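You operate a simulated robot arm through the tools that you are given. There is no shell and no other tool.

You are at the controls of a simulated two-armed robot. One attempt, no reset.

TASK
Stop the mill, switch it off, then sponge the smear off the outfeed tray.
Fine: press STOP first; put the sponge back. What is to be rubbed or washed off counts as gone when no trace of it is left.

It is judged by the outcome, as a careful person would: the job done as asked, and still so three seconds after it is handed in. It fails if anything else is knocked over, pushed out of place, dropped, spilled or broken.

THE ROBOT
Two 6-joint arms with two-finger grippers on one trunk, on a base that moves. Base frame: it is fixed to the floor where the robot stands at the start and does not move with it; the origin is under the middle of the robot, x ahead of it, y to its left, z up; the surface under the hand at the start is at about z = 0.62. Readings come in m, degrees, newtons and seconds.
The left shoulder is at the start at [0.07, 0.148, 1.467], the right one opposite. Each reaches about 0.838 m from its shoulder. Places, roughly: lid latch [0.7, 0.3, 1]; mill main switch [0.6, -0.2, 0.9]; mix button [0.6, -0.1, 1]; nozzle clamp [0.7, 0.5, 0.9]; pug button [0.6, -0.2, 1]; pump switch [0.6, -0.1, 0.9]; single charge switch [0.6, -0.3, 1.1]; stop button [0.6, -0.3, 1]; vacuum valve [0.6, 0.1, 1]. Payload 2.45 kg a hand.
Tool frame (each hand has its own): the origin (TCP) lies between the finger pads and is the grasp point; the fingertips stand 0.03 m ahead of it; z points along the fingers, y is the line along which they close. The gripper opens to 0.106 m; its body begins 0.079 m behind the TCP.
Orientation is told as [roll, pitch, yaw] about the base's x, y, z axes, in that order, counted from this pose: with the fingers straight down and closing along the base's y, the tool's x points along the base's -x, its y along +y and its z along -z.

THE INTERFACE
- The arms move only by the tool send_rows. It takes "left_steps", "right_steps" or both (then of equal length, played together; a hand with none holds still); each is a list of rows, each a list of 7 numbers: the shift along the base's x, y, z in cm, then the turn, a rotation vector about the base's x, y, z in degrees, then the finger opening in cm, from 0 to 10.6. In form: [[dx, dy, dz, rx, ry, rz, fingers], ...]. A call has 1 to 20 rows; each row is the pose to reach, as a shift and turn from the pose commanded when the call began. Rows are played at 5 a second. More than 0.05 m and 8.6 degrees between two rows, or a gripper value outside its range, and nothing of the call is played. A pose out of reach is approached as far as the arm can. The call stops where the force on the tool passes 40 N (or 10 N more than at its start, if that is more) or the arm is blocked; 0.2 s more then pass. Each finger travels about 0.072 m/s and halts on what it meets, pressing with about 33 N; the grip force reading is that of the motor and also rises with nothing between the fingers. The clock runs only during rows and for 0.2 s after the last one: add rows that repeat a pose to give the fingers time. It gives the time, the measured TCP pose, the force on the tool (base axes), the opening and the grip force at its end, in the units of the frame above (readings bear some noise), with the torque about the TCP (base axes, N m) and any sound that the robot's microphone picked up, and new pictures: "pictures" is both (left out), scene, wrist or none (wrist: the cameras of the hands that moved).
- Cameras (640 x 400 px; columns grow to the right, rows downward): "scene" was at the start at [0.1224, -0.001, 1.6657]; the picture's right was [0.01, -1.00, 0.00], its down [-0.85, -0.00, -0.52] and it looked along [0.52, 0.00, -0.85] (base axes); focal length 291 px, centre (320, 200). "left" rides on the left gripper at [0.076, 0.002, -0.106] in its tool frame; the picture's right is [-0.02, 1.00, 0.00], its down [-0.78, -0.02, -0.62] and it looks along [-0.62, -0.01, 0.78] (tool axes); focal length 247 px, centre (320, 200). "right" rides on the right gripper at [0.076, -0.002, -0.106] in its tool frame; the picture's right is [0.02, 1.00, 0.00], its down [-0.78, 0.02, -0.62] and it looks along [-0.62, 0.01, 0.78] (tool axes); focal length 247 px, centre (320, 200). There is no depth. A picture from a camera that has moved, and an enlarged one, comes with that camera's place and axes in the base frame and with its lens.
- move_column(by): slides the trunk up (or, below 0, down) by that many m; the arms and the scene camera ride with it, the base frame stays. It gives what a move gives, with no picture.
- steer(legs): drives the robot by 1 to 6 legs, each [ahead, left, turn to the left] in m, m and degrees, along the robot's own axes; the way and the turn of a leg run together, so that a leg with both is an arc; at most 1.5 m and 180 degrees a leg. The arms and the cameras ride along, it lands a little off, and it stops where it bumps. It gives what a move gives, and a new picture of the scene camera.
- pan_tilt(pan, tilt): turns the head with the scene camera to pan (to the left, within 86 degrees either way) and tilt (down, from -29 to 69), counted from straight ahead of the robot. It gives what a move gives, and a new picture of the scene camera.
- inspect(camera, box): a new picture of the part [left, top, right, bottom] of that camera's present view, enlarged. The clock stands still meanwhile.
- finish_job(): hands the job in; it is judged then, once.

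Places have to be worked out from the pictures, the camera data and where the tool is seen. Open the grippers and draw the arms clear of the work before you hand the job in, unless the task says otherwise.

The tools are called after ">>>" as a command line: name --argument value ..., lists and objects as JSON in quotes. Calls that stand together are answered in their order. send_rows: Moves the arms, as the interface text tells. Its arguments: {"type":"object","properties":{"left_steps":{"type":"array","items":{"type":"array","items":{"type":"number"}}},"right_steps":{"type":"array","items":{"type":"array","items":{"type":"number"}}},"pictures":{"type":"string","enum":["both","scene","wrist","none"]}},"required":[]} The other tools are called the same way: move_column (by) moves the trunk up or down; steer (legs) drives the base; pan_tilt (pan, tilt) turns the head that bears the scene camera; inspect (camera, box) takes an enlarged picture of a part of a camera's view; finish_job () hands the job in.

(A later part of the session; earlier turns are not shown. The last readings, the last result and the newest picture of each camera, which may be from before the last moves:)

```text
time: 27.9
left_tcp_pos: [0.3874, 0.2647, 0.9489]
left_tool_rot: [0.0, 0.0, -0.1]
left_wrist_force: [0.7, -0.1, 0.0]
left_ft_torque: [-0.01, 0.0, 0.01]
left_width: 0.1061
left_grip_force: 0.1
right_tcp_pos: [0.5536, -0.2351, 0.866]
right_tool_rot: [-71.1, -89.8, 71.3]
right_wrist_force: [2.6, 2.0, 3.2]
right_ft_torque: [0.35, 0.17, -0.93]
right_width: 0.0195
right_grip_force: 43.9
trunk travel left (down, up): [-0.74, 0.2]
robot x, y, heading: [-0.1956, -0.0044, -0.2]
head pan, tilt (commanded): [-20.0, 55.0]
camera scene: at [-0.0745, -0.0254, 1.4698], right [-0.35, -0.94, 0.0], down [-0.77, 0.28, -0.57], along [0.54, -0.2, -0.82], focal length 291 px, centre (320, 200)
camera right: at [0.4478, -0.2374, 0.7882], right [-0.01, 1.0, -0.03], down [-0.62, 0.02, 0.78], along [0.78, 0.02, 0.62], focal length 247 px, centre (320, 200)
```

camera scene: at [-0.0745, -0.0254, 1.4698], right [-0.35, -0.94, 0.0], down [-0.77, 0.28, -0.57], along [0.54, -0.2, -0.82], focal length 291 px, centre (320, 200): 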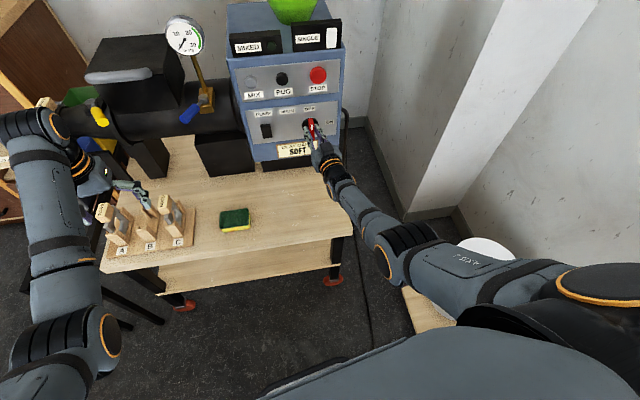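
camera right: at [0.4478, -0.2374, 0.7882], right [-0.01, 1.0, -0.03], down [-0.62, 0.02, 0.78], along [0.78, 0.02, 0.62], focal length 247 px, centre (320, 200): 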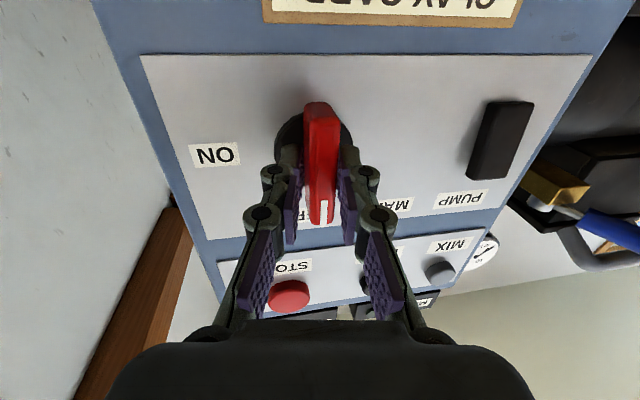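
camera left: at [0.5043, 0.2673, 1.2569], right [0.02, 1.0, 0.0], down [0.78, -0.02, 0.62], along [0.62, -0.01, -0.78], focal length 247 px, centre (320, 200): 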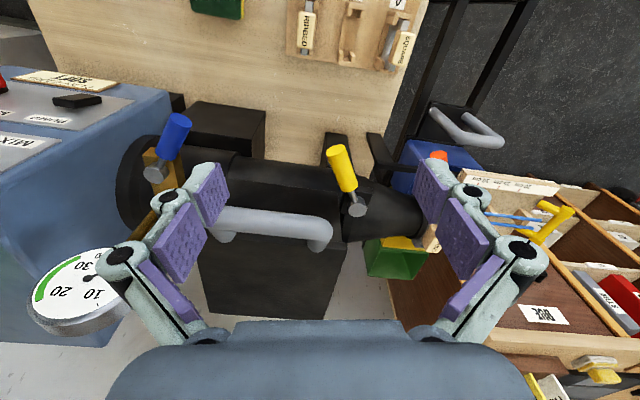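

The pointer now points up at OFF. I open the fingers, back away and check the switch's angle.

>>> send_rows --right_steps '[[0, 0, 0, 0, 0, 0, 3], [0, 0, 0, 0, 0, 0, 5], [-3, 0, 0, 0, 0, 0, 5], [-7, 0, 0, 0, 0, 0, 5], [-11, 0, 0, 0, 0, 0, 5], [-12, 0, 0, 0, 0, 0, 5]]' --pictures "both"

>>> inspect --camera "right" --box '[230, 20, 470, 170]'

>>> inspect --camera "scene" --box '[220, 50, 380, 180]'

```text
time: 29.3
left_tcp_pos: [0.3872, 0.2645, 0.949]
left_tool_rot: [0.0, -0.1, -0.1]
left_wrist_force: [-0.3, 0.5, -0.4]
left_ft_torque: [0.02, 0.0, -0.03]
left_width: 0.1061
left_grip_force: 0.0
right_tcp_pos: [0.4315, -0.2368, 0.8681]
right_tool_rot: [-57.6, -89.7, 58.0]
right_wrist_force: [-0.2, 0.3, -0.1]
right_ft_torque: [0.04, 0.04, -0.05]
right_width: 0.0501
right_grip_force: 0.1
trunk travel left (down, up): [-0.74, 0.2]
robot x, y, heading: [-0.1929, -0.0006, -0.3]
head pan, tilt (commanded): [-20.0, 55.0]
camera scene: at [-0.0743, -0.0262, 1.4699], right [-0.35, -0.94, 0.0], down [-0.77, 0.28, -0.57], along [0.54, -0.2, -0.82], focal length 291 px, centre (320, 200)
camera right: at [0.3258, -0.2381, 0.7895], right [-0.01, 1.0, -0.03], down [-0.62, 0.02, 0.78], along [0.78, 0.02, 0.62], focal length 247 px, centre (320, 200)
```

scene: 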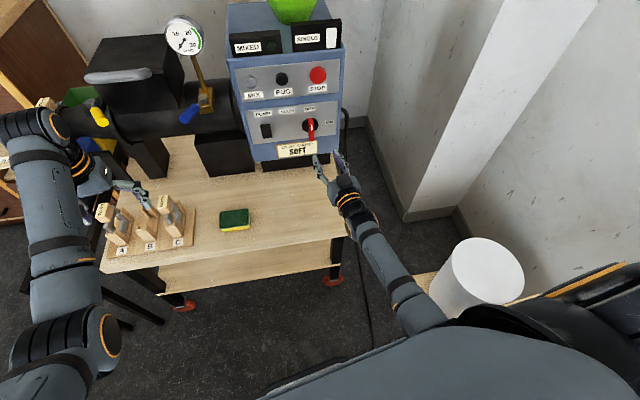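
right: 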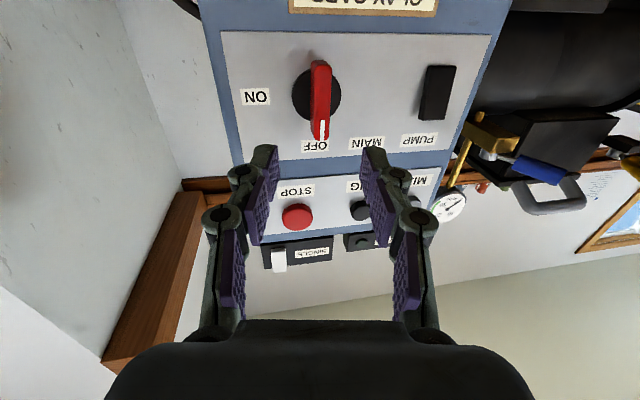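

```text
2.67 times, centred on (350, 95) of right
camera zoom: at [0.3258, -0.2381, 0.7895], right [-0.01, 1.0, -0.03], down [-0.62, 0.02, 0.78], along [0.78, 0.02, 0.62], focal length 659 px, centre (240, 480)
```

zoom: 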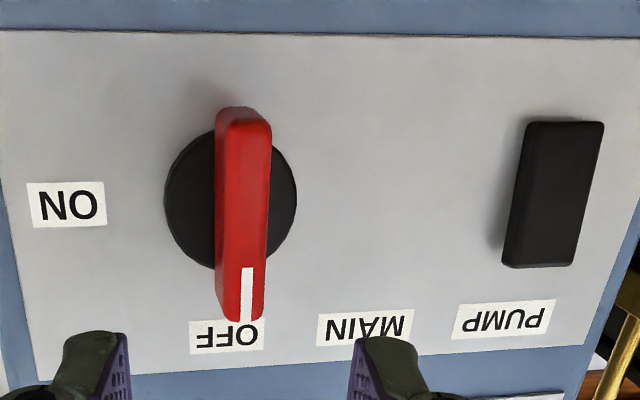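

```text
3.08 times, centred on (300, 115) of scene
camera zoom: at [-0.0743, -0.0262, 1.4699], right [-0.35, -0.94, 0.0], down [-0.77, 0.28, -0.57], along [0.54, -0.2, -0.82], focal length 894 px, centre (382, 462)
```

zoom: 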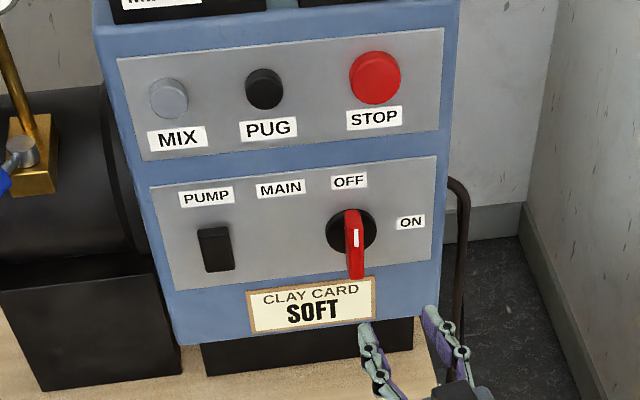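

The switch is vertical on OFF and STOP has been pressed. Next I fold the right hand back to a fingers-down pose out of the way and turn the head toward the outfeed tray.

>>> send_rows --right_steps '[[-2, 1, 1, 0, 8, 0, 5], [-3, 2, 2, 0, 16, 0, 5], [-4, 3, 3, 0, 24, 0, 5], [-5, 4, 4, 0, 32, 0, 5], [-5, 5, 5, 0, 40, 0, 5], [-6, 6, 6, 0, 48, 0, 5], [-6, 7, 7, 0, 56, 0, 5], [-6, 8, 7.5, 0, 64, 0, 5], [-6, 9, 7.5, 0, 72, 0, 5], [-6, 9, 7.5, 0, 80, 0, 5], [-6, 9, 7.5, 0, 88, 0, 5], [-6, 9, 7.5, 0, 88, 0, 5]]' --pictures "none"

>>> pan_tilt --pan 40 --tilt 35

```text
time: 31.9
left_tcp_pos: [0.3871, 0.2645, 0.9491]
left_tool_rot: [0.0, -0.1, -0.1]
left_wrist_force: [-0.3, -0.2, 0.6]
left_ft_torque: [-0.01, 0.0, 0.01]
left_width: 0.1063
left_grip_force: 0.0
right_tcp_pos: [0.3736, -0.1445, 0.9405]
right_tool_rot: [0.2, -1.8, 0.2]
right_wrist_force: [-0.1, 0.0, -0.5]
right_ft_torque: [0.0, 0.0, -0.02]
right_width: 0.0498
right_grip_force: 0.1
right hand out of reach, approached as far as the arm can: row 1
trunk travel left (down, up): [-0.74, 0.2]
robot x, y, heading: [-0.195, 0.0006, -0.2]
head pan, tilt (commanded): [-20.0, 55.0]
```

```text
time: 33.2
left_tcp_pos: [0.3877, 0.2642, 0.9493]
left_tool_rot: [0.0, 0.0, -0.1]
left_wrist_force: [-1.1, 0.9, 0.4]
left_ft_torque: [-0.02, -0.01, -0.01]
left_width: 0.1061
left_grip_force: 0.0
right_tcp_pos: [0.3726, -0.1448, 0.942]
right_tool_rot: [0.3, -1.9, 0.2]
right_wrist_force: [0.6, -0.6, -0.1]
right_ft_torque: [0.02, -0.01, 0.02]
right_width: 0.0499
right_grip_force: 0.0
trunk travel left (down, up): [-0.74, 0.2]
robot x, y, heading: [-0.1953, -0.0003, -0.3]
head pan, tilt (commanded): [40.0, 35.0]
camera scene: at [-0.0743, 0.055, 1.4981], right [0.64, -0.77, 0.0], down [-0.44, -0.37, -0.82], along [0.63, 0.52, -0.57], focal length 291 px, centre (320, 200)
```

scene: 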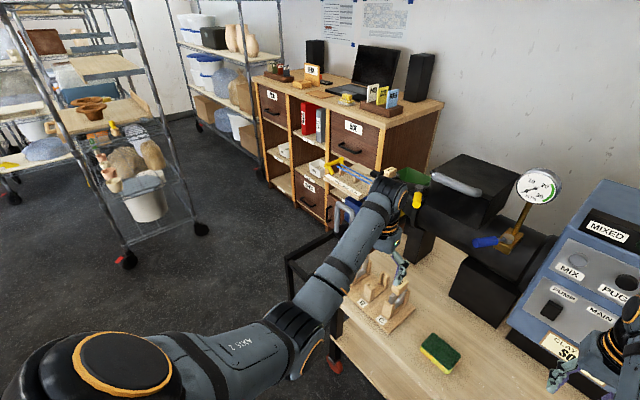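

I enlarge the view near the tray, peeking past the arm.

>>> inspect --camera "scene" --box '[270, 130, 430, 240]'

```text
3.64 times, centred on (350, 185) of scene
camera zoom: at [-0.0743, 0.055, 1.4981], right [0.64, -0.77, 0.0], down [-0.44, -0.37, -0.82], along [0.63, 0.52, -0.57], focal length 1057 px, centre (211, 254)
```

zoom: 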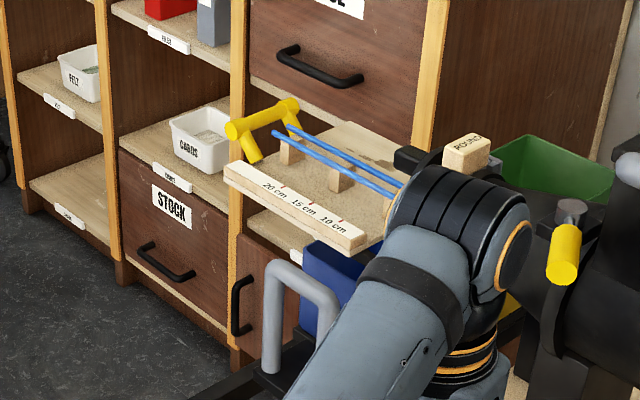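

The tray (wood, with ruler and a bow cutter hinged over it) sits near [0.8, 0.65, 0.85], beyond the trolley's grey push handle. The floor to the left is free, so I drive left 0.45 m to see it without the arm in the way.

>>> steer --legs '[[0, 0.45, 0]]'

>>> pan_tilt --pan 0 --tilt 40

```text
time: 35.9
left_tcp_pos: [0.3885, 0.7145, 0.9502]
left_tool_rot: [0.0, 0.0, -0.1]
left_wrist_force: [0.1, -0.7, 0.7]
left_ft_torque: [-0.03, 0.02, 0.03]
left_width: 0.1061
left_grip_force: 0.1
right_tcp_pos: [0.3754, 0.3051, 0.9405]
right_tool_rot: [0.2, -1.9, 0.2]
right_wrist_force: [0.5, -0.5, -0.1]
right_ft_torque: [0.01, -0.03, 0.01]
right_width: 0.0499
right_grip_force: 0.1
trunk travel left (down, up): [-0.74, 0.2]
robot x, y, heading: [-0.197, 0.4509, -0.4]
head pan, tilt (commanded): [40.0, 35.0]
camera scene: at [-0.073, 0.5054, 1.4981], right [0.64, -0.77, 0.0], down [-0.44, -0.37, -0.82], along [0.63, 0.52, -0.57], focal length 291 px, centre (320, 200)
```

scene: 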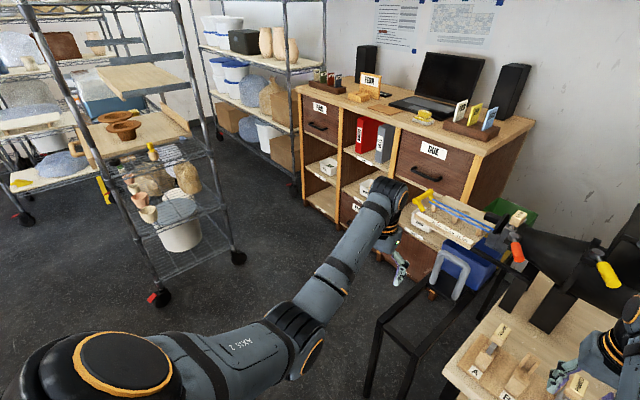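

```text
time: 37.0
left_tcp_pos: [0.389, 0.7159, 0.9485]
left_tool_rot: [0.0, -0.1, 0.0]
left_wrist_force: [-0.3, 0.1, 0.2]
left_ft_torque: [-0.04, 0.0, 0.02]
left_width: 0.1062
left_grip_force: 0.2
right_tcp_pos: [0.3744, 0.3056, 0.9403]
right_tool_rot: [0.3, -1.9, 0.2]
right_wrist_force: [-0.6, 0.4, -0.1]
right_ft_torque: [0.01, 0.01, 0.0]
right_width: 0.0499
right_grip_force: 0.1
trunk travel left (down, up): [-0.74, 0.2]
robot x, y, heading: [-0.1962, 0.4527, -0.3]
head pan, tilt (commanded): [0.0, 40.0]
camera scene: at [-0.0556, 0.4492, 1.4905], right [0.0, -1.0, 0.0], down [-0.64, 0.0, -0.77], along [0.77, 0.0, -0.64], focal length 291 px, centre (320, 200)
```

scene: 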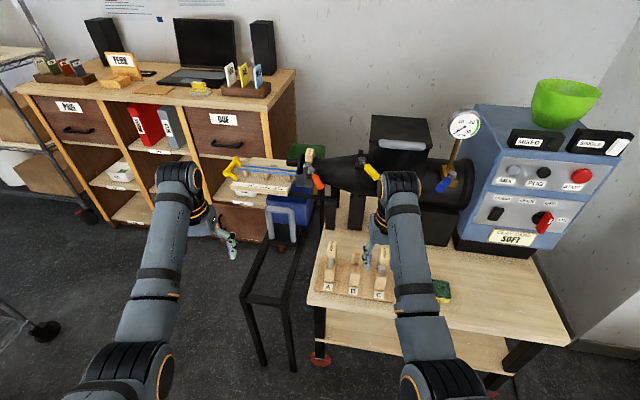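

Now the tray is in sight ahead. I enlarge it.

>>> inspect --camera "scene" --box '[210, 130, 340, 215]'

>>> inspect --camera "scene" --box '[200, 130, 400, 400]'

```text
4.71 times, centred on (275, 172) of scene
camera zoom: at [-0.0556, 0.4492, 1.4905], right [0.0, -1.0, 0.0], down [-0.64, 0.0, -0.77], along [0.77, 0.0, -0.64], focal length 1368 px, centre (532, 329)
```

zoom: 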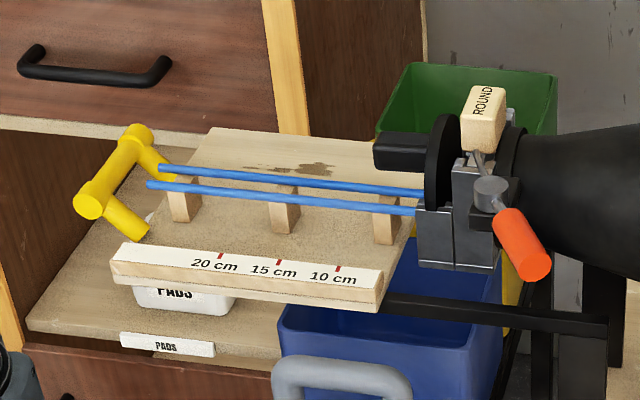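

```text
1.48 times, centred on (300, 265) of scene
camera zoom: at [-0.0556, 0.4492, 1.4905], right [0.0, -1.0, 0.0], down [-0.64, 0.0, -0.77], along [0.77, 0.0, -0.64], focal length 431 px, centre (350, 104)
```

zoom: 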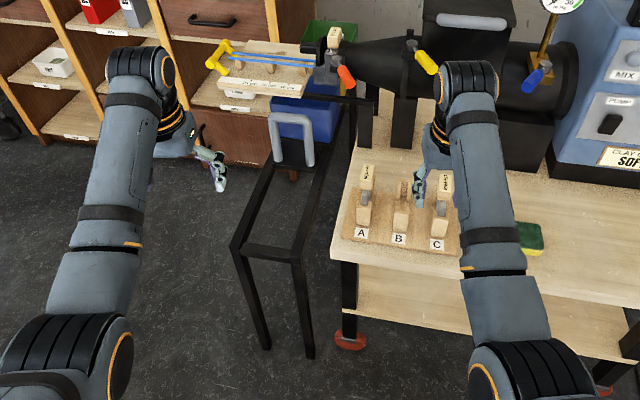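

I take a still closer look at the tray surface and the smear.

>>> inspect --camera "scene" --box '[240, 150, 304, 190]'

```text
10.00 times, centred on (272, 170) of scene
camera zoom: at [-0.0556, 0.4492, 1.4905], right [0.0, -1.0, 0.0], down [-0.64, 0.0, -0.77], along [0.77, 0.0, -0.64], focal length 2907 px, centre (800, 500)
```

zoom: 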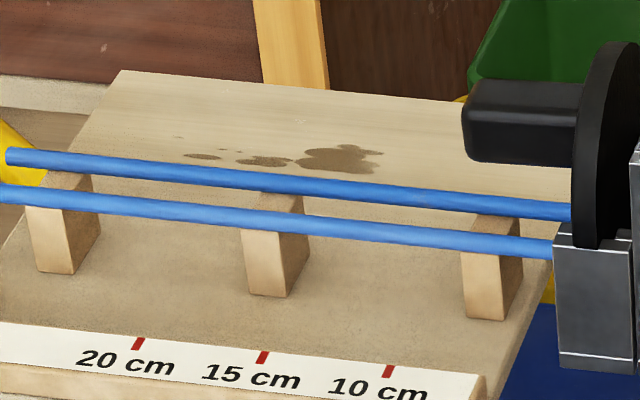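

The smear is on the far strip of the tray behind the two blue rods: about x 1.00–1.035, y 0.63–0.72 at board height z≈0.79; rods are at z≈0.83 around x≈0.94. That is best reached from the left end of the tray, but first I need the sponge, so I drive back to the trolley.

>>> steer --legs '[[0, -0.45, 0.3], [0.1, 0, 0]]'

>>> pan_tilt --pan 0 --tilt 50

```text
time: 40.4
left_tcp_pos: [0.4882, 0.2787, 0.9499]
left_tool_rot: [0.1, 0.0, 0.3]
left_wrist_force: [-0.3, 0.3, 0.1]
left_ft_torque: [-0.05, -0.01, 0.02]
left_width: 0.1058
left_grip_force: 0.0
right_tcp_pos: [0.478, -0.1321, 0.9401]
right_tool_rot: [0.4, -1.9, 0.6]
right_wrist_force: [0.1, -0.3, 0.5]
right_ft_torque: [0.01, 0.04, 0.03]
right_width: 0.0501
right_grip_force: 0.0
trunk travel left (down, up): [-0.74, 0.2]
robot x, y, heading: [-0.0962, 0.0089, 0.2]
head pan, tilt (commanded): [0.0, 40.0]
camera scene: at [0.0457, 0.0089, 1.4906], right [0.0, -1.0, 0.0], down [-0.64, 0.0, -0.77], along [0.77, 0.0, -0.64], focal length 291 px, centre (320, 200)
```

scene: 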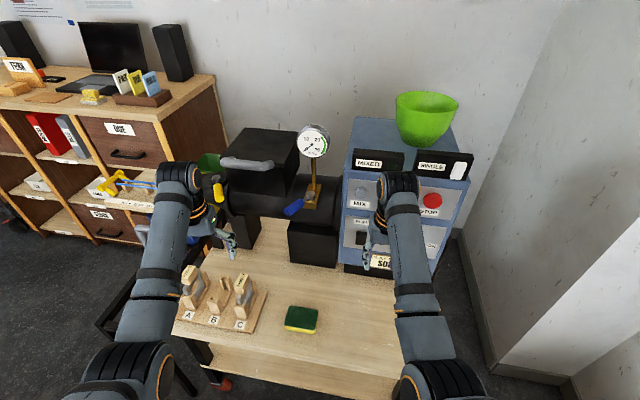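

```text
time: 41.1
left_tcp_pos: [0.4894, 0.2792, 0.9487]
left_tool_rot: [0.0, 0.0, 0.2]
left_wrist_force: [0.6, 0.0, -0.8]
left_ft_torque: [-0.01, 0.01, 0.02]
left_width: 0.1061
left_grip_force: 0.0
right_tcp_pos: [0.4783, -0.1312, 0.9396]
right_tool_rot: [0.2, -1.8, 0.6]
right_wrist_force: [-0.3, 0.3, 0.9]
right_ft_torque: [0.02, 0.0, -0.01]
right_width: 0.0499
right_grip_force: 0.0
trunk travel left (down, up): [-0.74, 0.2]
robot x, y, heading: [-0.093, 0.0103, 0.1]
head pan, tilt (commanded): [0.0, 50.0]
camera scene: at [0.0393, 0.0094, 1.4763], right [0.0, -1.0, 0.0], down [-0.77, 0.0, -0.64], along [0.64, 0.0, -0.77], focal length 291 px, centre (320, 200)
```

scene: 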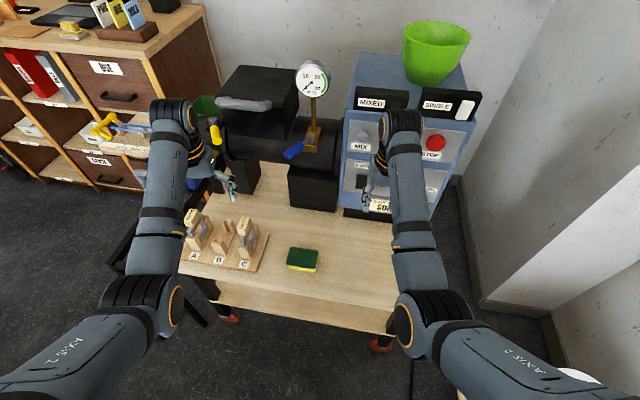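

I enlarge the sponge and rack to measure them.

>>> inspect --camera "scene" --box '[170, 190, 362, 310]'

>>> inspect --camera "right" --box '[300, 0, 640, 212]'

>>> inspect --camera "left" --box '[0, 0, 640, 400]'

```text
3.33 times, centred on (266, 250) of scene
camera zoom: at [0.0393, 0.0094, 1.4763], right [0.0, -1.0, 0.0], down [-0.77, 0.0, -0.64], along [0.64, 0.0, -0.77], focal length 969 px, centre (500, 33)
```

zoom: 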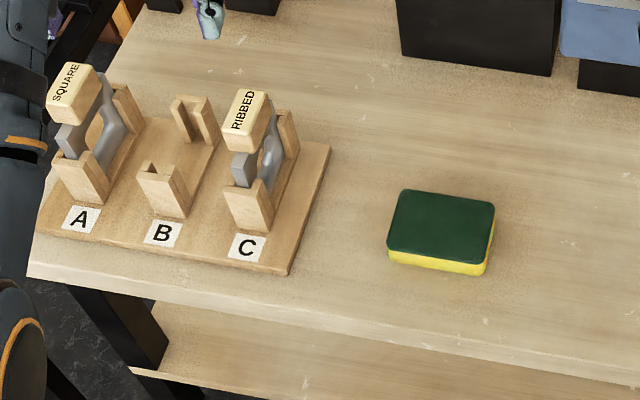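

```text
1.88 times, centred on (470, 106) of right
camera zoom: at [0.3993, -0.1337, 1.0429], right [-0.03, 1.0, 0.0], down [0.76, 0.02, 0.65], along [0.65, 0.02, -0.76], focal length 465 px, centre (38, 377)
```

zoom: 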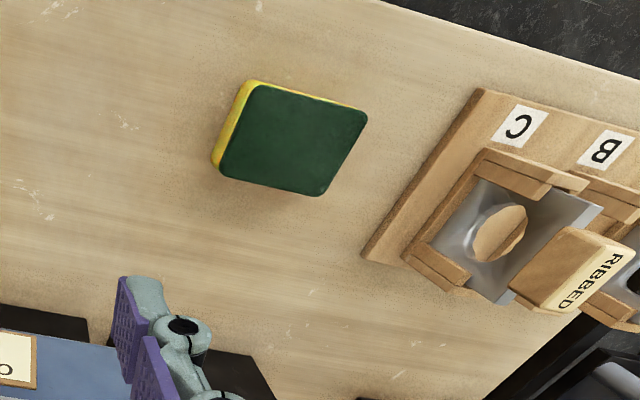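

```text
1.00 times, centred on (320, 200) of left (not enlarged: the box is as wide or as high as the picture)
camera zoom: at [0.4131, 0.2805, 1.0549], right [0.02, 1.0, 0.0], down [0.78, -0.01, 0.62], along [0.62, -0.01, -0.78], focal length 247 px, centre (320, 200)
```

zoom: 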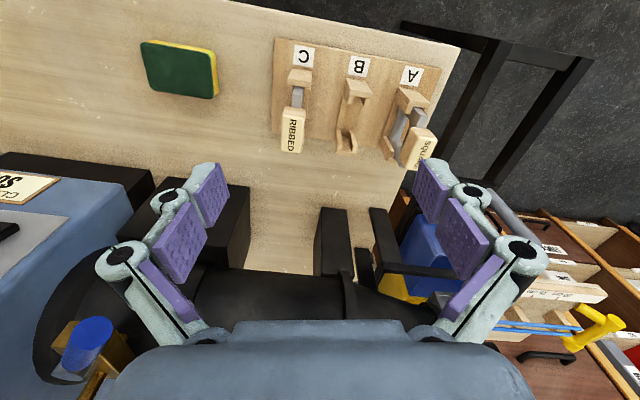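

The sponge measures about 9×6.4×2.9 cm, centre [0.489, 0.064], bottom on z=0.62, long axis yawed about −8.5° from y (the whole trolley is turned ~−10°). I swing the left hand over it with yaw −98° so the fingers will close across its narrow side.

>>> send_rows --left_steps '[[0, -1.8, -0.55, 0, 0, -8.2, 10], [0, -3.6, -1.1, 0, 0, -16.4, 9.5], [0, -5.4, -1.65, 0, 0, -24.6, 9], [0, -7.2, -2.2, 0, 0, -32.8, 9], [0, -9.0, -2.75, 0, 0, -41, 9], [0, -10.8, -3.3, 0, 0, -49.2, 9], [0, -12.6, -3.85, 0, 0, -57.4, 9], [0, -14.4, -4.4, 0, 0, -65.6, 9], [0, -16.2, -4.95, 0, 0, -73.8, 9], [0, -18.0, -5.5, 0, 0, -82, 9], [0, -19.8, -6.05, 0, 0, -90.2, 9], [0, -21.5, -6.6, 0, 0, -98.2, 9], [0, -21.5, -6.6, 0, 0, -98.2, 9]]' --pictures "both"

```text
time: 43.9
left_tcp_pos: [0.4911, 0.0829, 0.8807]
left_tool_rot: [-0.3, 1.4, -97.0]
left_wrist_force: [0.1, -1.0, 0.8]
left_ft_torque: [-0.02, 0.02, -0.01]
left_width: 0.0902
left_grip_force: 0.0
right_tcp_pos: [0.4785, -0.1318, 0.9398]
right_tool_rot: [0.3, -1.8, 0.6]
right_wrist_force: [-0.4, -0.3, -0.4]
right_ft_torque: [0.01, 0.03, 0.04]
right_width: 0.0499
right_grip_force: 0.0
trunk travel left (down, up): [-0.74, 0.2]
robot x, y, heading: [-0.0914, 0.0108, 0.1]
head pan, tilt (commanded): [0.0, 50.0]
camera scene: at [0.038, 0.0091, 1.4764], right [0.0, -1.0, 0.0], down [-0.77, 0.0, -0.64], along [0.64, 0.0, -0.77], focal length 291 px, centre (320, 200)
camera left: at [0.5029, 0.1562, 0.9879], right [0.99, -0.14, 0.0], down [-0.11, -0.79, 0.6], along [-0.09, -0.6, -0.8], focal length 247 px, centre (320, 200)
```

scene: 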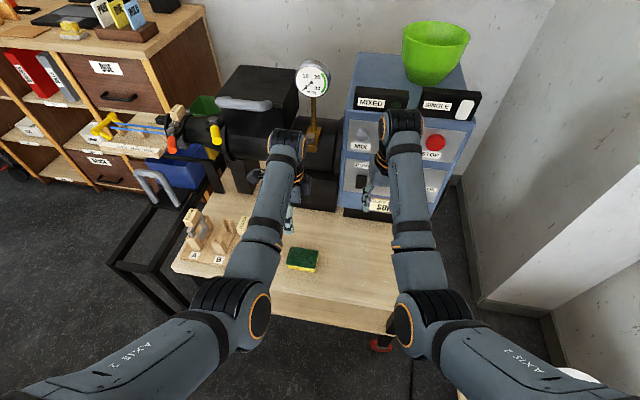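
left: 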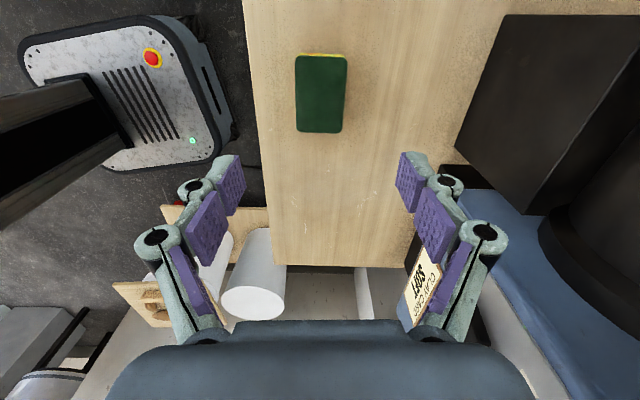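

The sponge is centred between the fingers in x; the wrist view puts its centre near y≈0.07. I lower the trunk 0.13 m for comfortable reach down to the table.

>>> move_column --by -0.13

>>> send_rows --left_steps '[[0, -0.5, 0, 0, 0, -0.5, 9], [0, -1.0, 0, 0, -1, -0.5, 9], [0, -1.0, 0, 0, -1, -0.5, 9]]' --pictures "both"

```text
time: 45.5
left_tcp_pos: [0.4933, 0.0809, 0.7542]
left_tool_rot: [0.2, 1.2, -96.9]
left_wrist_force: [-0.2, 0.1, 0.2]
left_ft_torque: [-0.01, 0.0, 0.01]
left_width: 0.0901
left_grip_force: 0.1
right_tcp_pos: [0.4776, -0.1315, 0.811]
right_tool_rot: [0.3, -1.8, 0.5]
right_wrist_force: [-0.2, 0.3, -0.3]
right_ft_torque: [0.01, 0.01, -0.02]
right_width: 0.0497
right_grip_force: 0.0
trunk travel left (down, up): [-0.61, 0.33]
robot x, y, heading: [-0.0955, 0.0065, 0.4]
head pan, tilt (commanded): [0.0, 50.0]
```

```text
time: 46.5
left_tcp_pos: [0.5004, 0.088, 0.7541]
left_tool_rot: [1.4, 2.6, -96.5]
left_wrist_force: [0.3, 0.4, 0.4]
left_ft_torque: [0.0, 0.0, -0.04]
left_width: 0.0902
left_grip_force: 0.0
right_tcp_pos: [0.4763, -0.1316, 0.8111]
right_tool_rot: [0.3, -2.0, 0.6]
right_wrist_force: [0.2, -0.4, -0.9]
right_ft_torque: [-0.02, 0.0, -0.03]
right_width: 0.0499
right_grip_force: 0.1
trunk travel left (down, up): [-0.61, 0.33]
robot x, y, heading: [-0.0929, 0.0129, 0.4]
head pan, tilt (commanded): [0.0, 50.0]
stopped in row 3 (left hand): the arm was blocked; the commanded pose is now the measured one
camera scene: at [0.0382, 0.0095, 1.3464], right [0.0, -1.0, 0.0], down [-0.77, 0.0, -0.64], along [0.64, 0.0, -0.77], focal length 291 px, centre (320, 200)
camera left: at [0.5069, 0.1603, 0.8636], right [0.99, -0.14, 0.02], down [-0.12, -0.8, 0.58], along [-0.06, -0.58, -0.81], focal length 247 px, centre (320, 200)
```

scene: 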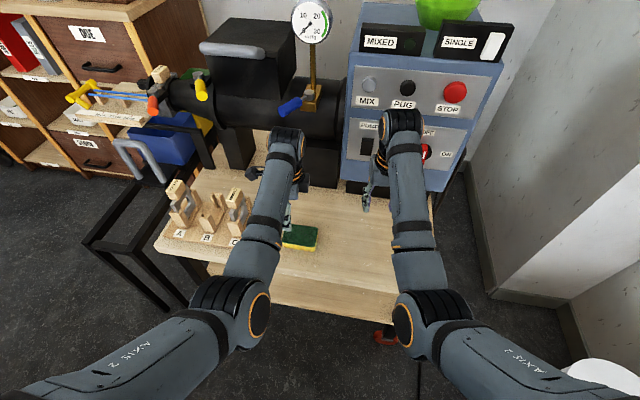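
left: 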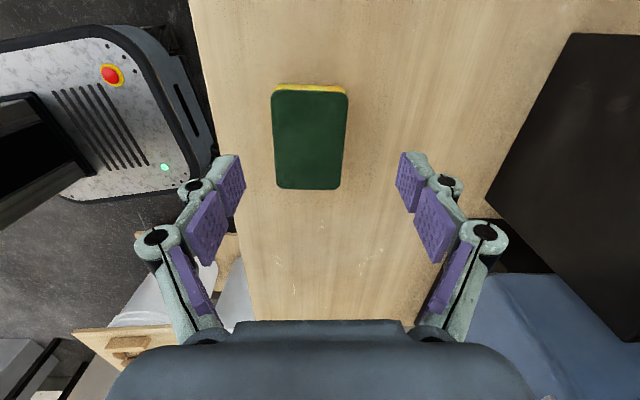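

The left arm jams when reaching inward past y≈0.08, so I shift the base 0.11 m to the right so the sponge lies in front of the left shoulder; the right hand keeps ~5 cm off the panel.

>>> steer --legs '[[0, -0.11, -0.3]]'

```text
time: 47.7
left_tcp_pos: [0.5001, -0.022, 0.7531]
left_tool_rot: [1.3, 2.7, -97.0]
left_wrist_force: [0.1, -0.6, -0.6]
left_ft_torque: [0.02, -0.05, 0.01]
left_width: 0.09
left_grip_force: 0.1
right_tcp_pos: [0.4768, -0.2433, 0.811]
right_tool_rot: [0.2, -1.9, 0.2]
right_wrist_force: [-0.3, 0.5, -0.2]
right_ft_torque: [0.02, -0.01, -0.02]
right_width: 0.0498
right_grip_force: 0.1
trunk travel left (down, up): [-0.61, 0.33]
robot x, y, heading: [-0.0924, -0.0969, -0.2]
head pan, tilt (commanded): [0.0, 50.0]
camera scene: at [0.0381, -0.0992, 1.3464], right [0.0, -1.0, 0.0], down [-0.77, 0.0, -0.64], along [0.64, 0.0, -0.77], focal length 291 px, centre (320, 200)
```

scene: 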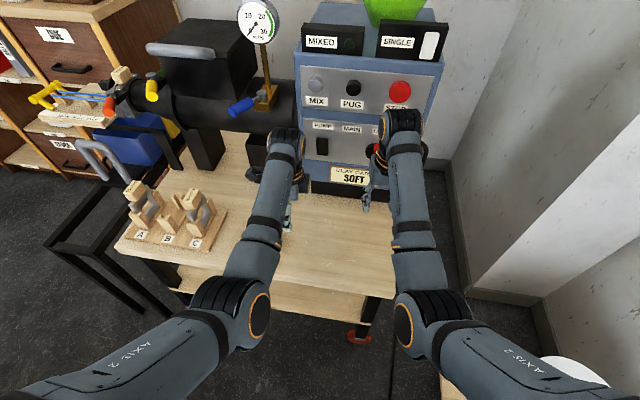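

Now I bring the left hand back over the sponge (toward [0.490, 0.068]) and level it.

>>> send_rows --left_steps '[[0, 2.5, 0, -0.6, 0.4, -0.3, 9], [-0.3, 5, 0, -1.2, 0.8, -0.5, 9], [-0.6, 7.5, 0, -1.9, 1.3, -0.8, 9], [-1, 9, 0, -2.5, 1.7, -1.0, 9], [-1, 9, 0, -2.5, 1.7, -1.0, 9]]' --pictures "both"

```text
time: 48.9
left_tcp_pos: [0.4901, 0.0667, 0.7542]
left_tool_rot: [-0.1, -0.1, -98.0]
left_wrist_force: [-0.5, 0.0, 0.5]
left_ft_torque: [0.02, 0.0, -0.01]
left_width: 0.0901
left_grip_force: 0.1
right_tcp_pos: [0.4754, -0.2429, 0.8105]
right_tool_rot: [0.3, -1.9, 0.2]
right_wrist_force: [-0.2, 0.3, 0.0]
right_ft_torque: [0.06, -0.01, 0.02]
right_width: 0.05
right_grip_force: 0.0
trunk travel left (down, up): [-0.61, 0.33]
robot x, y, heading: [-0.0908, -0.0943, -0.3]
head pan, tilt (commanded): [0.0, 50.0]
camera scene: at [0.0382, -0.0988, 1.3464], right [0.0, -1.0, 0.0], down [-0.77, 0.0, -0.64], along [0.64, 0.0, -0.77], focal length 291 px, centre (320, 200)
camera left: at [0.5029, 0.1415, 0.8599], right [0.99, -0.16, 0.0], down [-0.12, -0.77, 0.62], along [-0.1, -0.61, -0.78], focal length 247 px, centre (320, 200)
```

scene: 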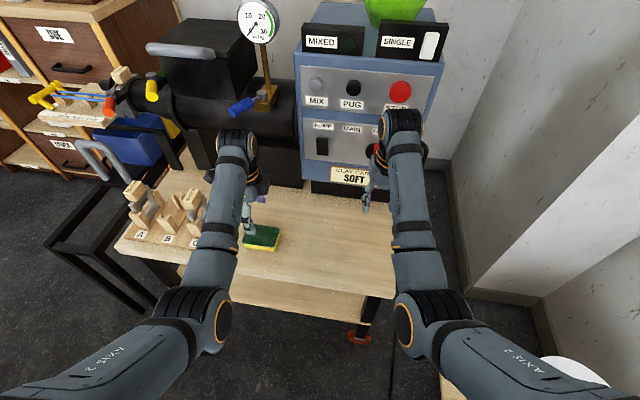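
left: 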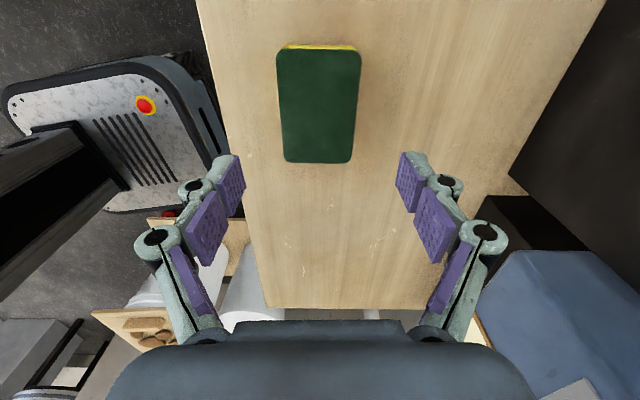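

Sponge centre from the wrist view: [0.489, 0.069], matching the hand. I descend until the fingertips are about 1.2 cm above the table, straddling the sponge.

>>> send_rows --left_steps '[[0, 0, -3, 0, 0, -1, 9], [-0.1, 0, -6, 0, 0, -1.5, 9], [-0.1, 0.1, -8, 0, 0, -1.5, 9], [-0.1, 0.1, -9.1, 0, 0, -1.5, 9], [-0.1, 0.1, -9.1, 0, 0, -1.5, 9]]' --pictures "both"

```text
time: 50.1
left_tcp_pos: [0.4889, 0.0663, 0.6617]
left_tool_rot: [-0.1, -0.1, -99.5]
left_wrist_force: [0.4, -0.5, 0.8]
left_ft_torque: [-0.01, 0.03, 0.03]
left_width: 0.0898
left_grip_force: 0.1
right_tcp_pos: [0.476, -0.2421, 0.8102]
right_tool_rot: [0.3, -1.9, 0.2]
right_wrist_force: [0.0, -0.1, -0.8]
right_ft_torque: [0.04, 0.01, 0.01]
right_width: 0.05
right_grip_force: 0.2
trunk travel left (down, up): [-0.61, 0.33]
robot x, y, heading: [-0.0904, -0.0981, -0.1]
head pan, tilt (commanded): [0.0, 50.0]
camera scene: at [0.038, -0.0985, 1.3464], right [0.0, -1.0, 0.0], down [-0.77, 0.0, -0.64], along [0.64, 0.0, -0.77], focal length 291 px, centre (320, 200)
camera left: at [0.5027, 0.1426, 0.7682], right [0.98, -0.19, 0.0], down [-0.14, -0.77, 0.62], along [-0.12, -0.61, -0.78], focal length 247 px, centre (320, 200)
```

scene: 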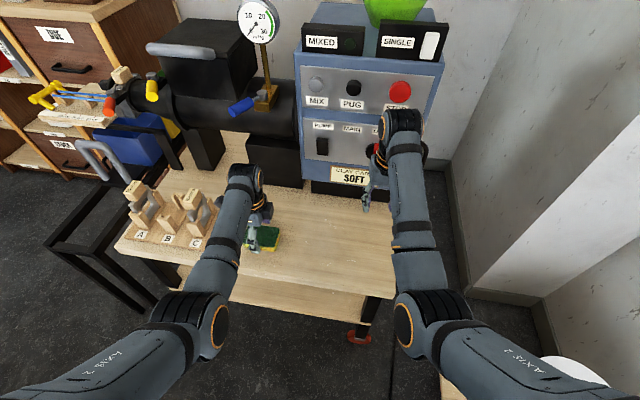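
left: 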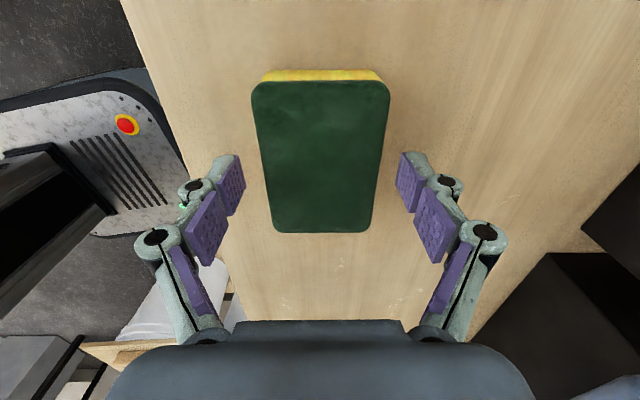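

The sponge sits centred between the fingers. I close on it.

>>> send_rows --left_steps '[[0, 0, 0, 0, 0, 0, 7.5], [0, 0, 0, 0, 0, 0, 6], [0, 0, 0, 0, 0, 0, 4.5], [0, 0, 0, 0, 0, 0, 4.5], [0, 0, 0, 0, 0, 0, 4.5]]' --pictures "wrist"

```text
time: 51.3
left_tcp_pos: [0.4887, 0.0664, 0.663]
left_tool_rot: [0.0, 0.0, -99.5]
left_wrist_force: [0.5, 0.5, 3.0]
left_ft_torque: [0.0, -0.1, 0.03]
left_width: 0.0629
left_grip_force: 33.0
right_tcp_pos: [0.4761, -0.243, 0.8104]
right_tool_rot: [0.3, -1.9, 0.2]
right_wrist_force: [1.0, 0.3, 0.3]
right_ft_torque: [0.02, -0.03, -0.01]
right_width: 0.0496
right_grip_force: 0.0
trunk travel left (down, up): [-0.61, 0.33]
robot x, y, heading: [-0.0914, -0.0987, -0.4]
head pan, tilt (commanded): [0.0, 50.0]
camera left: at [0.5027, 0.1425, 0.7689], right [0.98, -0.19, 0.0], down [-0.15, -0.77, 0.62], along [-0.12, -0.61, -0.78], focal length 247 px, centre (320, 200)
```

left: 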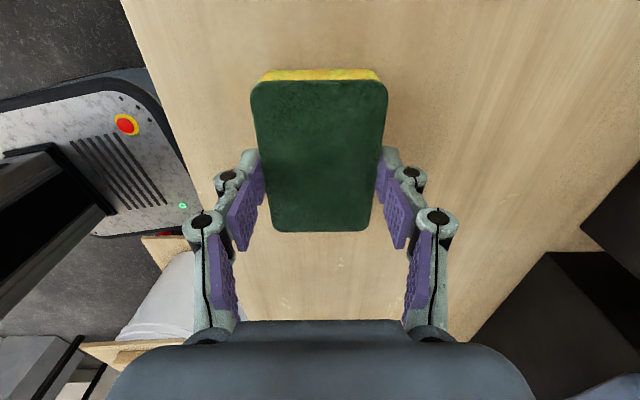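

The sponge is held (6.3 cm, 33 N); the return pose is TCP [0.489, 0.066, 0.663], yaw −99.5. I lift it 14 cm.

>>> send_rows --left_steps '[[0, 0, 3, 0, 0, 0, 4.5], [0, 0, 6, 0, 0, 0, 4.5], [0, 0, 10, 0, 0, 0, 4.5], [0, 0, 14, 0, 0, 0, 4.5], [0, 0, 14, 0, 0, 0, 4.5]]' --pictures "both"

>>> move_column --by 0.15

```text
time: 52.5
left_tcp_pos: [0.4864, 0.0662, 0.7996]
left_tool_rot: [-0.1, -0.1, -99.5]
left_wrist_force: [1.1, 0.1, -0.2]
left_ft_torque: [0.04, 0.01, -0.02]
left_width: 0.0632
left_grip_force: 32.9
right_tcp_pos: [0.477, -0.2418, 0.8101]
right_tool_rot: [0.3, -1.9, 0.2]
right_wrist_force: [0.2, 0.5, -0.6]
right_ft_torque: [-0.02, -0.02, 0.02]
right_width: 0.0502
right_grip_force: 0.1
trunk travel left (down, up): [-0.61, 0.33]
robot x, y, heading: [-0.0931, -0.0974, -0.4]
head pan, tilt (commanded): [0.0, 50.0]
camera scene: at [0.0384, -0.0983, 1.3463], right [0.0, -1.0, 0.0], down [-0.77, 0.0, -0.64], along [0.64, 0.0, -0.77], focal length 291 px, centre (320, 200)
camera left: at [0.502, 0.1421, 0.9066], right [0.98, -0.19, 0.0], down [-0.14, -0.77, 0.62], along [-0.12, -0.61, -0.78], focal length 247 px, centre (320, 200)
```

scene: 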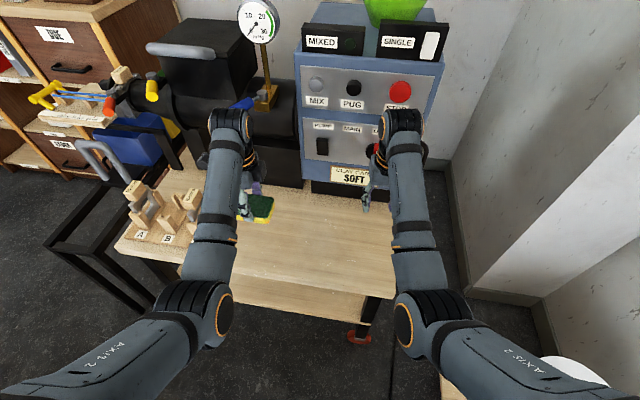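
left: 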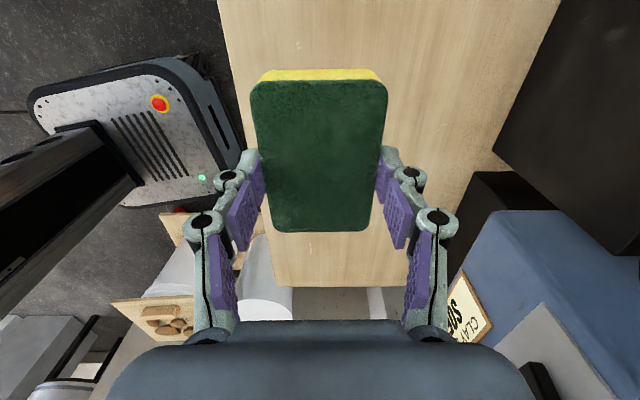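

```text
time: 54.2
left_tcp_pos: [0.4877, 0.066, 0.9496]
left_tool_rot: [-0.1, -0.1, -99.5]
left_wrist_force: [-0.2, 0.3, -0.1]
left_ft_torque: [-0.01, 0.0, 0.0]
left_width: 0.0629
left_grip_force: 33.2
right_tcp_pos: [0.477, -0.2424, 0.9604]
right_tool_rot: [0.2, -1.9, 0.2]
right_wrist_force: [0.6, 0.1, -0.3]
right_ft_torque: [0.0, -0.04, -0.03]
right_width: 0.05
right_grip_force: 0.0
trunk travel left (down, up): [-0.76, 0.18]
robot x, y, heading: [-0.0923, -0.0936, -0.2]
head pan, tilt (commanded): [0.0, 50.0]
```

The sponge is secure in the hand. I raise the trunk a little for clearance, then back off and drive left to the free floor beyond the tray's end.

>>> move_column --by 0.08

>>> steer --legs '[[-0.12, 0, 0], [0, 0.75, 0], [0, 0.75, 0]]'

```text
time: 55.4
left_tcp_pos: [0.487, 0.066, 1.0305]
left_tool_rot: [-0.1, -0.1, -99.4]
left_wrist_force: [0.5, 0.2, 0.9]
left_ft_torque: [0.01, 0.0, 0.0]
left_width: 0.0632
left_grip_force: 32.8
right_tcp_pos: [0.4772, -0.2431, 1.0402]
right_tool_rot: [0.3, -1.9, 0.2]
right_wrist_force: [0.0, 0.7, -0.4]
right_ft_torque: [-0.01, -0.01, -0.01]
right_width: 0.0505
right_grip_force: 0.0
trunk travel left (down, up): [-0.84, 0.1]
robot x, y, heading: [-0.0903, -0.0971, -0.3]
head pan, tilt (commanded): [0.0, 50.0]
```

```text
time: 63.9
left_tcp_pos: [0.3882, 1.5519, 1.0312]
left_tool_rot: [-0.1, -0.1, -100.0]
left_wrist_force: [0.6, 0.4, -0.8]
left_ft_torque: [-0.02, 0.0, 0.03]
left_width: 0.0631
left_grip_force: 32.9
right_tcp_pos: [0.3747, 1.2432, 1.0403]
right_tool_rot: [0.3, -1.9, -0.3]
right_wrist_force: [0.1, -0.2, 0.1]
right_ft_torque: [-0.01, 0.02, 0.01]
right_width: 0.0498
right_grip_force: 0.1
trunk travel left (down, up): [-0.84, 0.1]
robot x, y, heading: [-0.1951, 1.3941, -0.7]
head pan, tilt (commanded): [0.0, 50.0]
camera scene: at [-0.0628, 1.3907, 1.5764], right [-0.01, -1.0, 0.0], down [-0.77, 0.01, -0.64], along [0.64, -0.01, -0.77], focal length 291 px, centre (320, 200)
```

scene: 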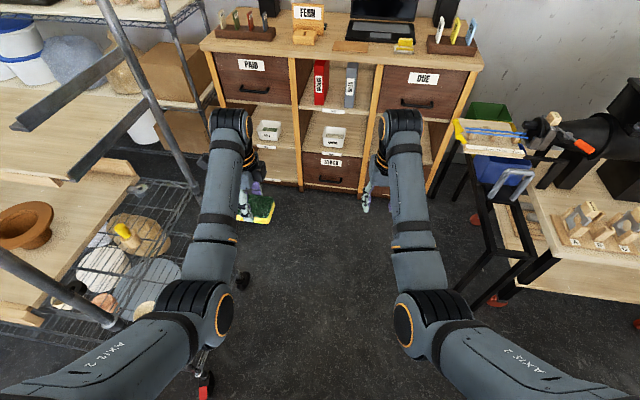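

The cart on the left is near but the right-turn swings the arms away from it. I turn right about 90° in place.

>>> steer --legs '[[0, 0, -45], [0, 0, -44.3]]'

```text
time: 68.5
left_tcp_pos: [-0.0397, 0.8116, 1.0299]
left_tool_rot: [-0.2, -0.1, 169.6]
left_wrist_force: [0.7, 0.1, 0.8]
left_ft_torque: [0.0, -0.01, 0.0]
left_width: 0.063
left_grip_force: 33.3
right_tcp_pos: [-0.3486, 0.8283, 1.0401]
right_tool_rot: [0.3, -1.9, -90.7]
right_wrist_force: [-0.1, 0.7, -0.1]
right_ft_torque: [0.0, 0.02, 0.03]
right_width: 0.05
right_grip_force: 0.0
trunk travel left (down, up): [-0.84, 0.1]
robot x, y, heading: [-0.1962, 1.3937, -91.1]
head pan, tilt (commanded): [0.0, 50.0]
camera scene: at [-0.1923, 1.2658, 1.5764], right [-1.0, 0.02, 0.0], down [0.01, 0.77, -0.64], along [-0.01, -0.64, -0.77], focal length 291 px, centre (320, 200)
```

scene: 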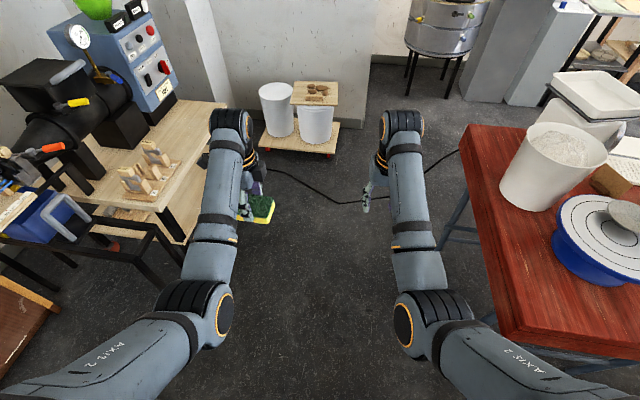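

Turned, all clear. I rotate the left wrist +90° so the sponge's long side lies along the tray again.

>>> send_rows --left_steps '[[0, 0, 0, 0, 0, 8.2, 4.5], [0, 0, 0, 0, 0, 16.4, 4.5], [0, 0, 0, 0, 0, 24.6, 4.5], [0, 0, 0, 0, 0, 32.8, 4.5], [0, 0, 0, 0, 0, 41, 4.5], [0, 0, 0, 0, 0, 49.2, 4.5], [0, 0, 0, 0, 0, 57.4, 4.5], [0, 0, 0, 0, 0, 65.6, 4.5], [0, 0, 0, 0, 0, 73.8, 4.5], [0, 0, 0, 0, 0, 82, 4.5], [0, 0, 0, 0, 0, 90.5, 4.5], [0, 0, 0, 0, 0, 90.5, 4.5]]' --pictures "wrist"

>>> pan_tilt --pan 50 --tilt 40

```text
time: 71.0
left_tcp_pos: [-0.0409, 0.8124, 1.0306]
left_tool_rot: [0.0, 0.0, -99.8]
left_wrist_force: [-0.4, 0.3, 0.7]
left_ft_torque: [0.02, -0.01, 0.03]
left_width: 0.0633
left_grip_force: 33.0
right_tcp_pos: [-0.3476, 0.8268, 1.0399]
right_tool_rot: [0.4, -1.8, -90.7]
right_wrist_force: [0.4, 0.7, -1.1]
right_ft_torque: [0.02, 0.02, 0.0]
right_width: 0.0501
right_grip_force: 0.1
trunk travel left (down, up): [-0.84, 0.1]
robot x, y, heading: [-0.1977, 1.3938, -91.0]
head pan, tilt (commanded): [0.0, 50.0]
camera left: at [-0.025, 0.8879, 1.1367], right [0.98, -0.19, 0.0], down [-0.15, -0.77, 0.62], along [-0.12, -0.61, -0.78], focal length 247 px, centre (320, 200)
```

left: 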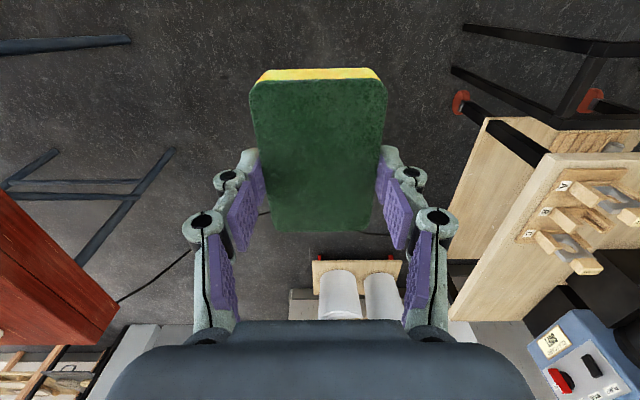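

```text
time: 72.2
left_tcp_pos: [-0.0398, 0.8121, 1.0304]
left_tool_rot: [-0.1, -0.1, -99.9]
left_wrist_force: [-0.8, -0.8, 0.0]
left_ft_torque: [0.02, 0.01, 0.0]
left_width: 0.0631
left_grip_force: 32.9
right_tcp_pos: [-0.3491, 0.8278, 1.0409]
right_tool_rot: [0.3, -1.8, -90.6]
right_wrist_force: [-0.3, 0.4, -0.3]
right_ft_torque: [0.02, -0.01, -0.01]
right_width: 0.0499
right_grip_force: 0.1
trunk travel left (down, up): [-0.84, 0.1]
robot x, y, heading: [-0.1933, 1.396, -91.3]
head pan, tilt (commanded): [50.0, 40.0]
camera scene: at [-0.1271, 1.2868, 1.5905], right [-0.66, -0.75, 0.0], down [-0.48, 0.42, -0.77], along [0.58, -0.5, -0.64], focal length 291 px, centre (320, 200)
```

scene: 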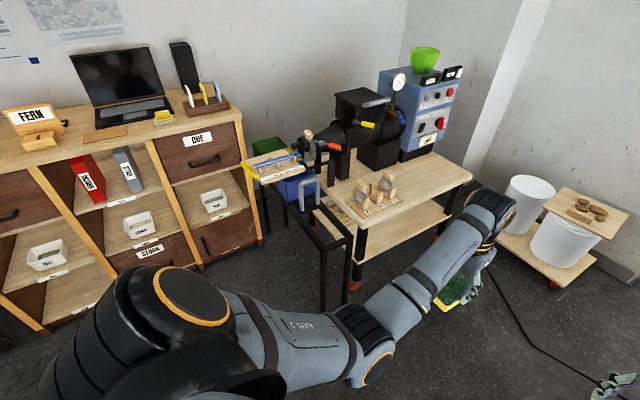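

A good side view of the tray; I enlarge it to check the surroundings and smear.

>>> inspect --camera "scene" --box '[230, 110, 358, 190]'

```text
5.00 times, centred on (294, 150) of scene
camera zoom: at [-0.1271, 1.2868, 1.5905], right [-0.66, -0.75, 0.0], down [-0.48, 0.42, -0.77], along [0.58, -0.5, -0.64], focal length 1453 px, centre (450, 450)
```

zoom: 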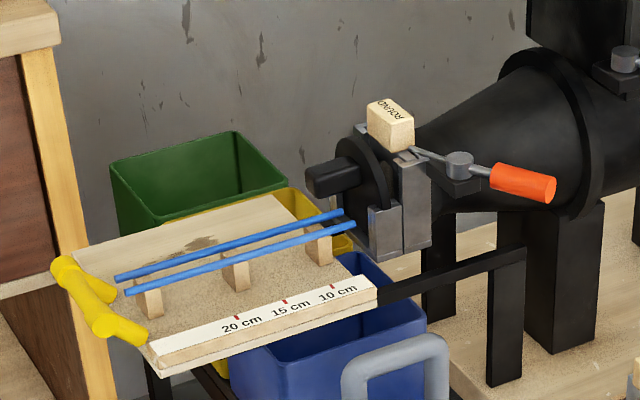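

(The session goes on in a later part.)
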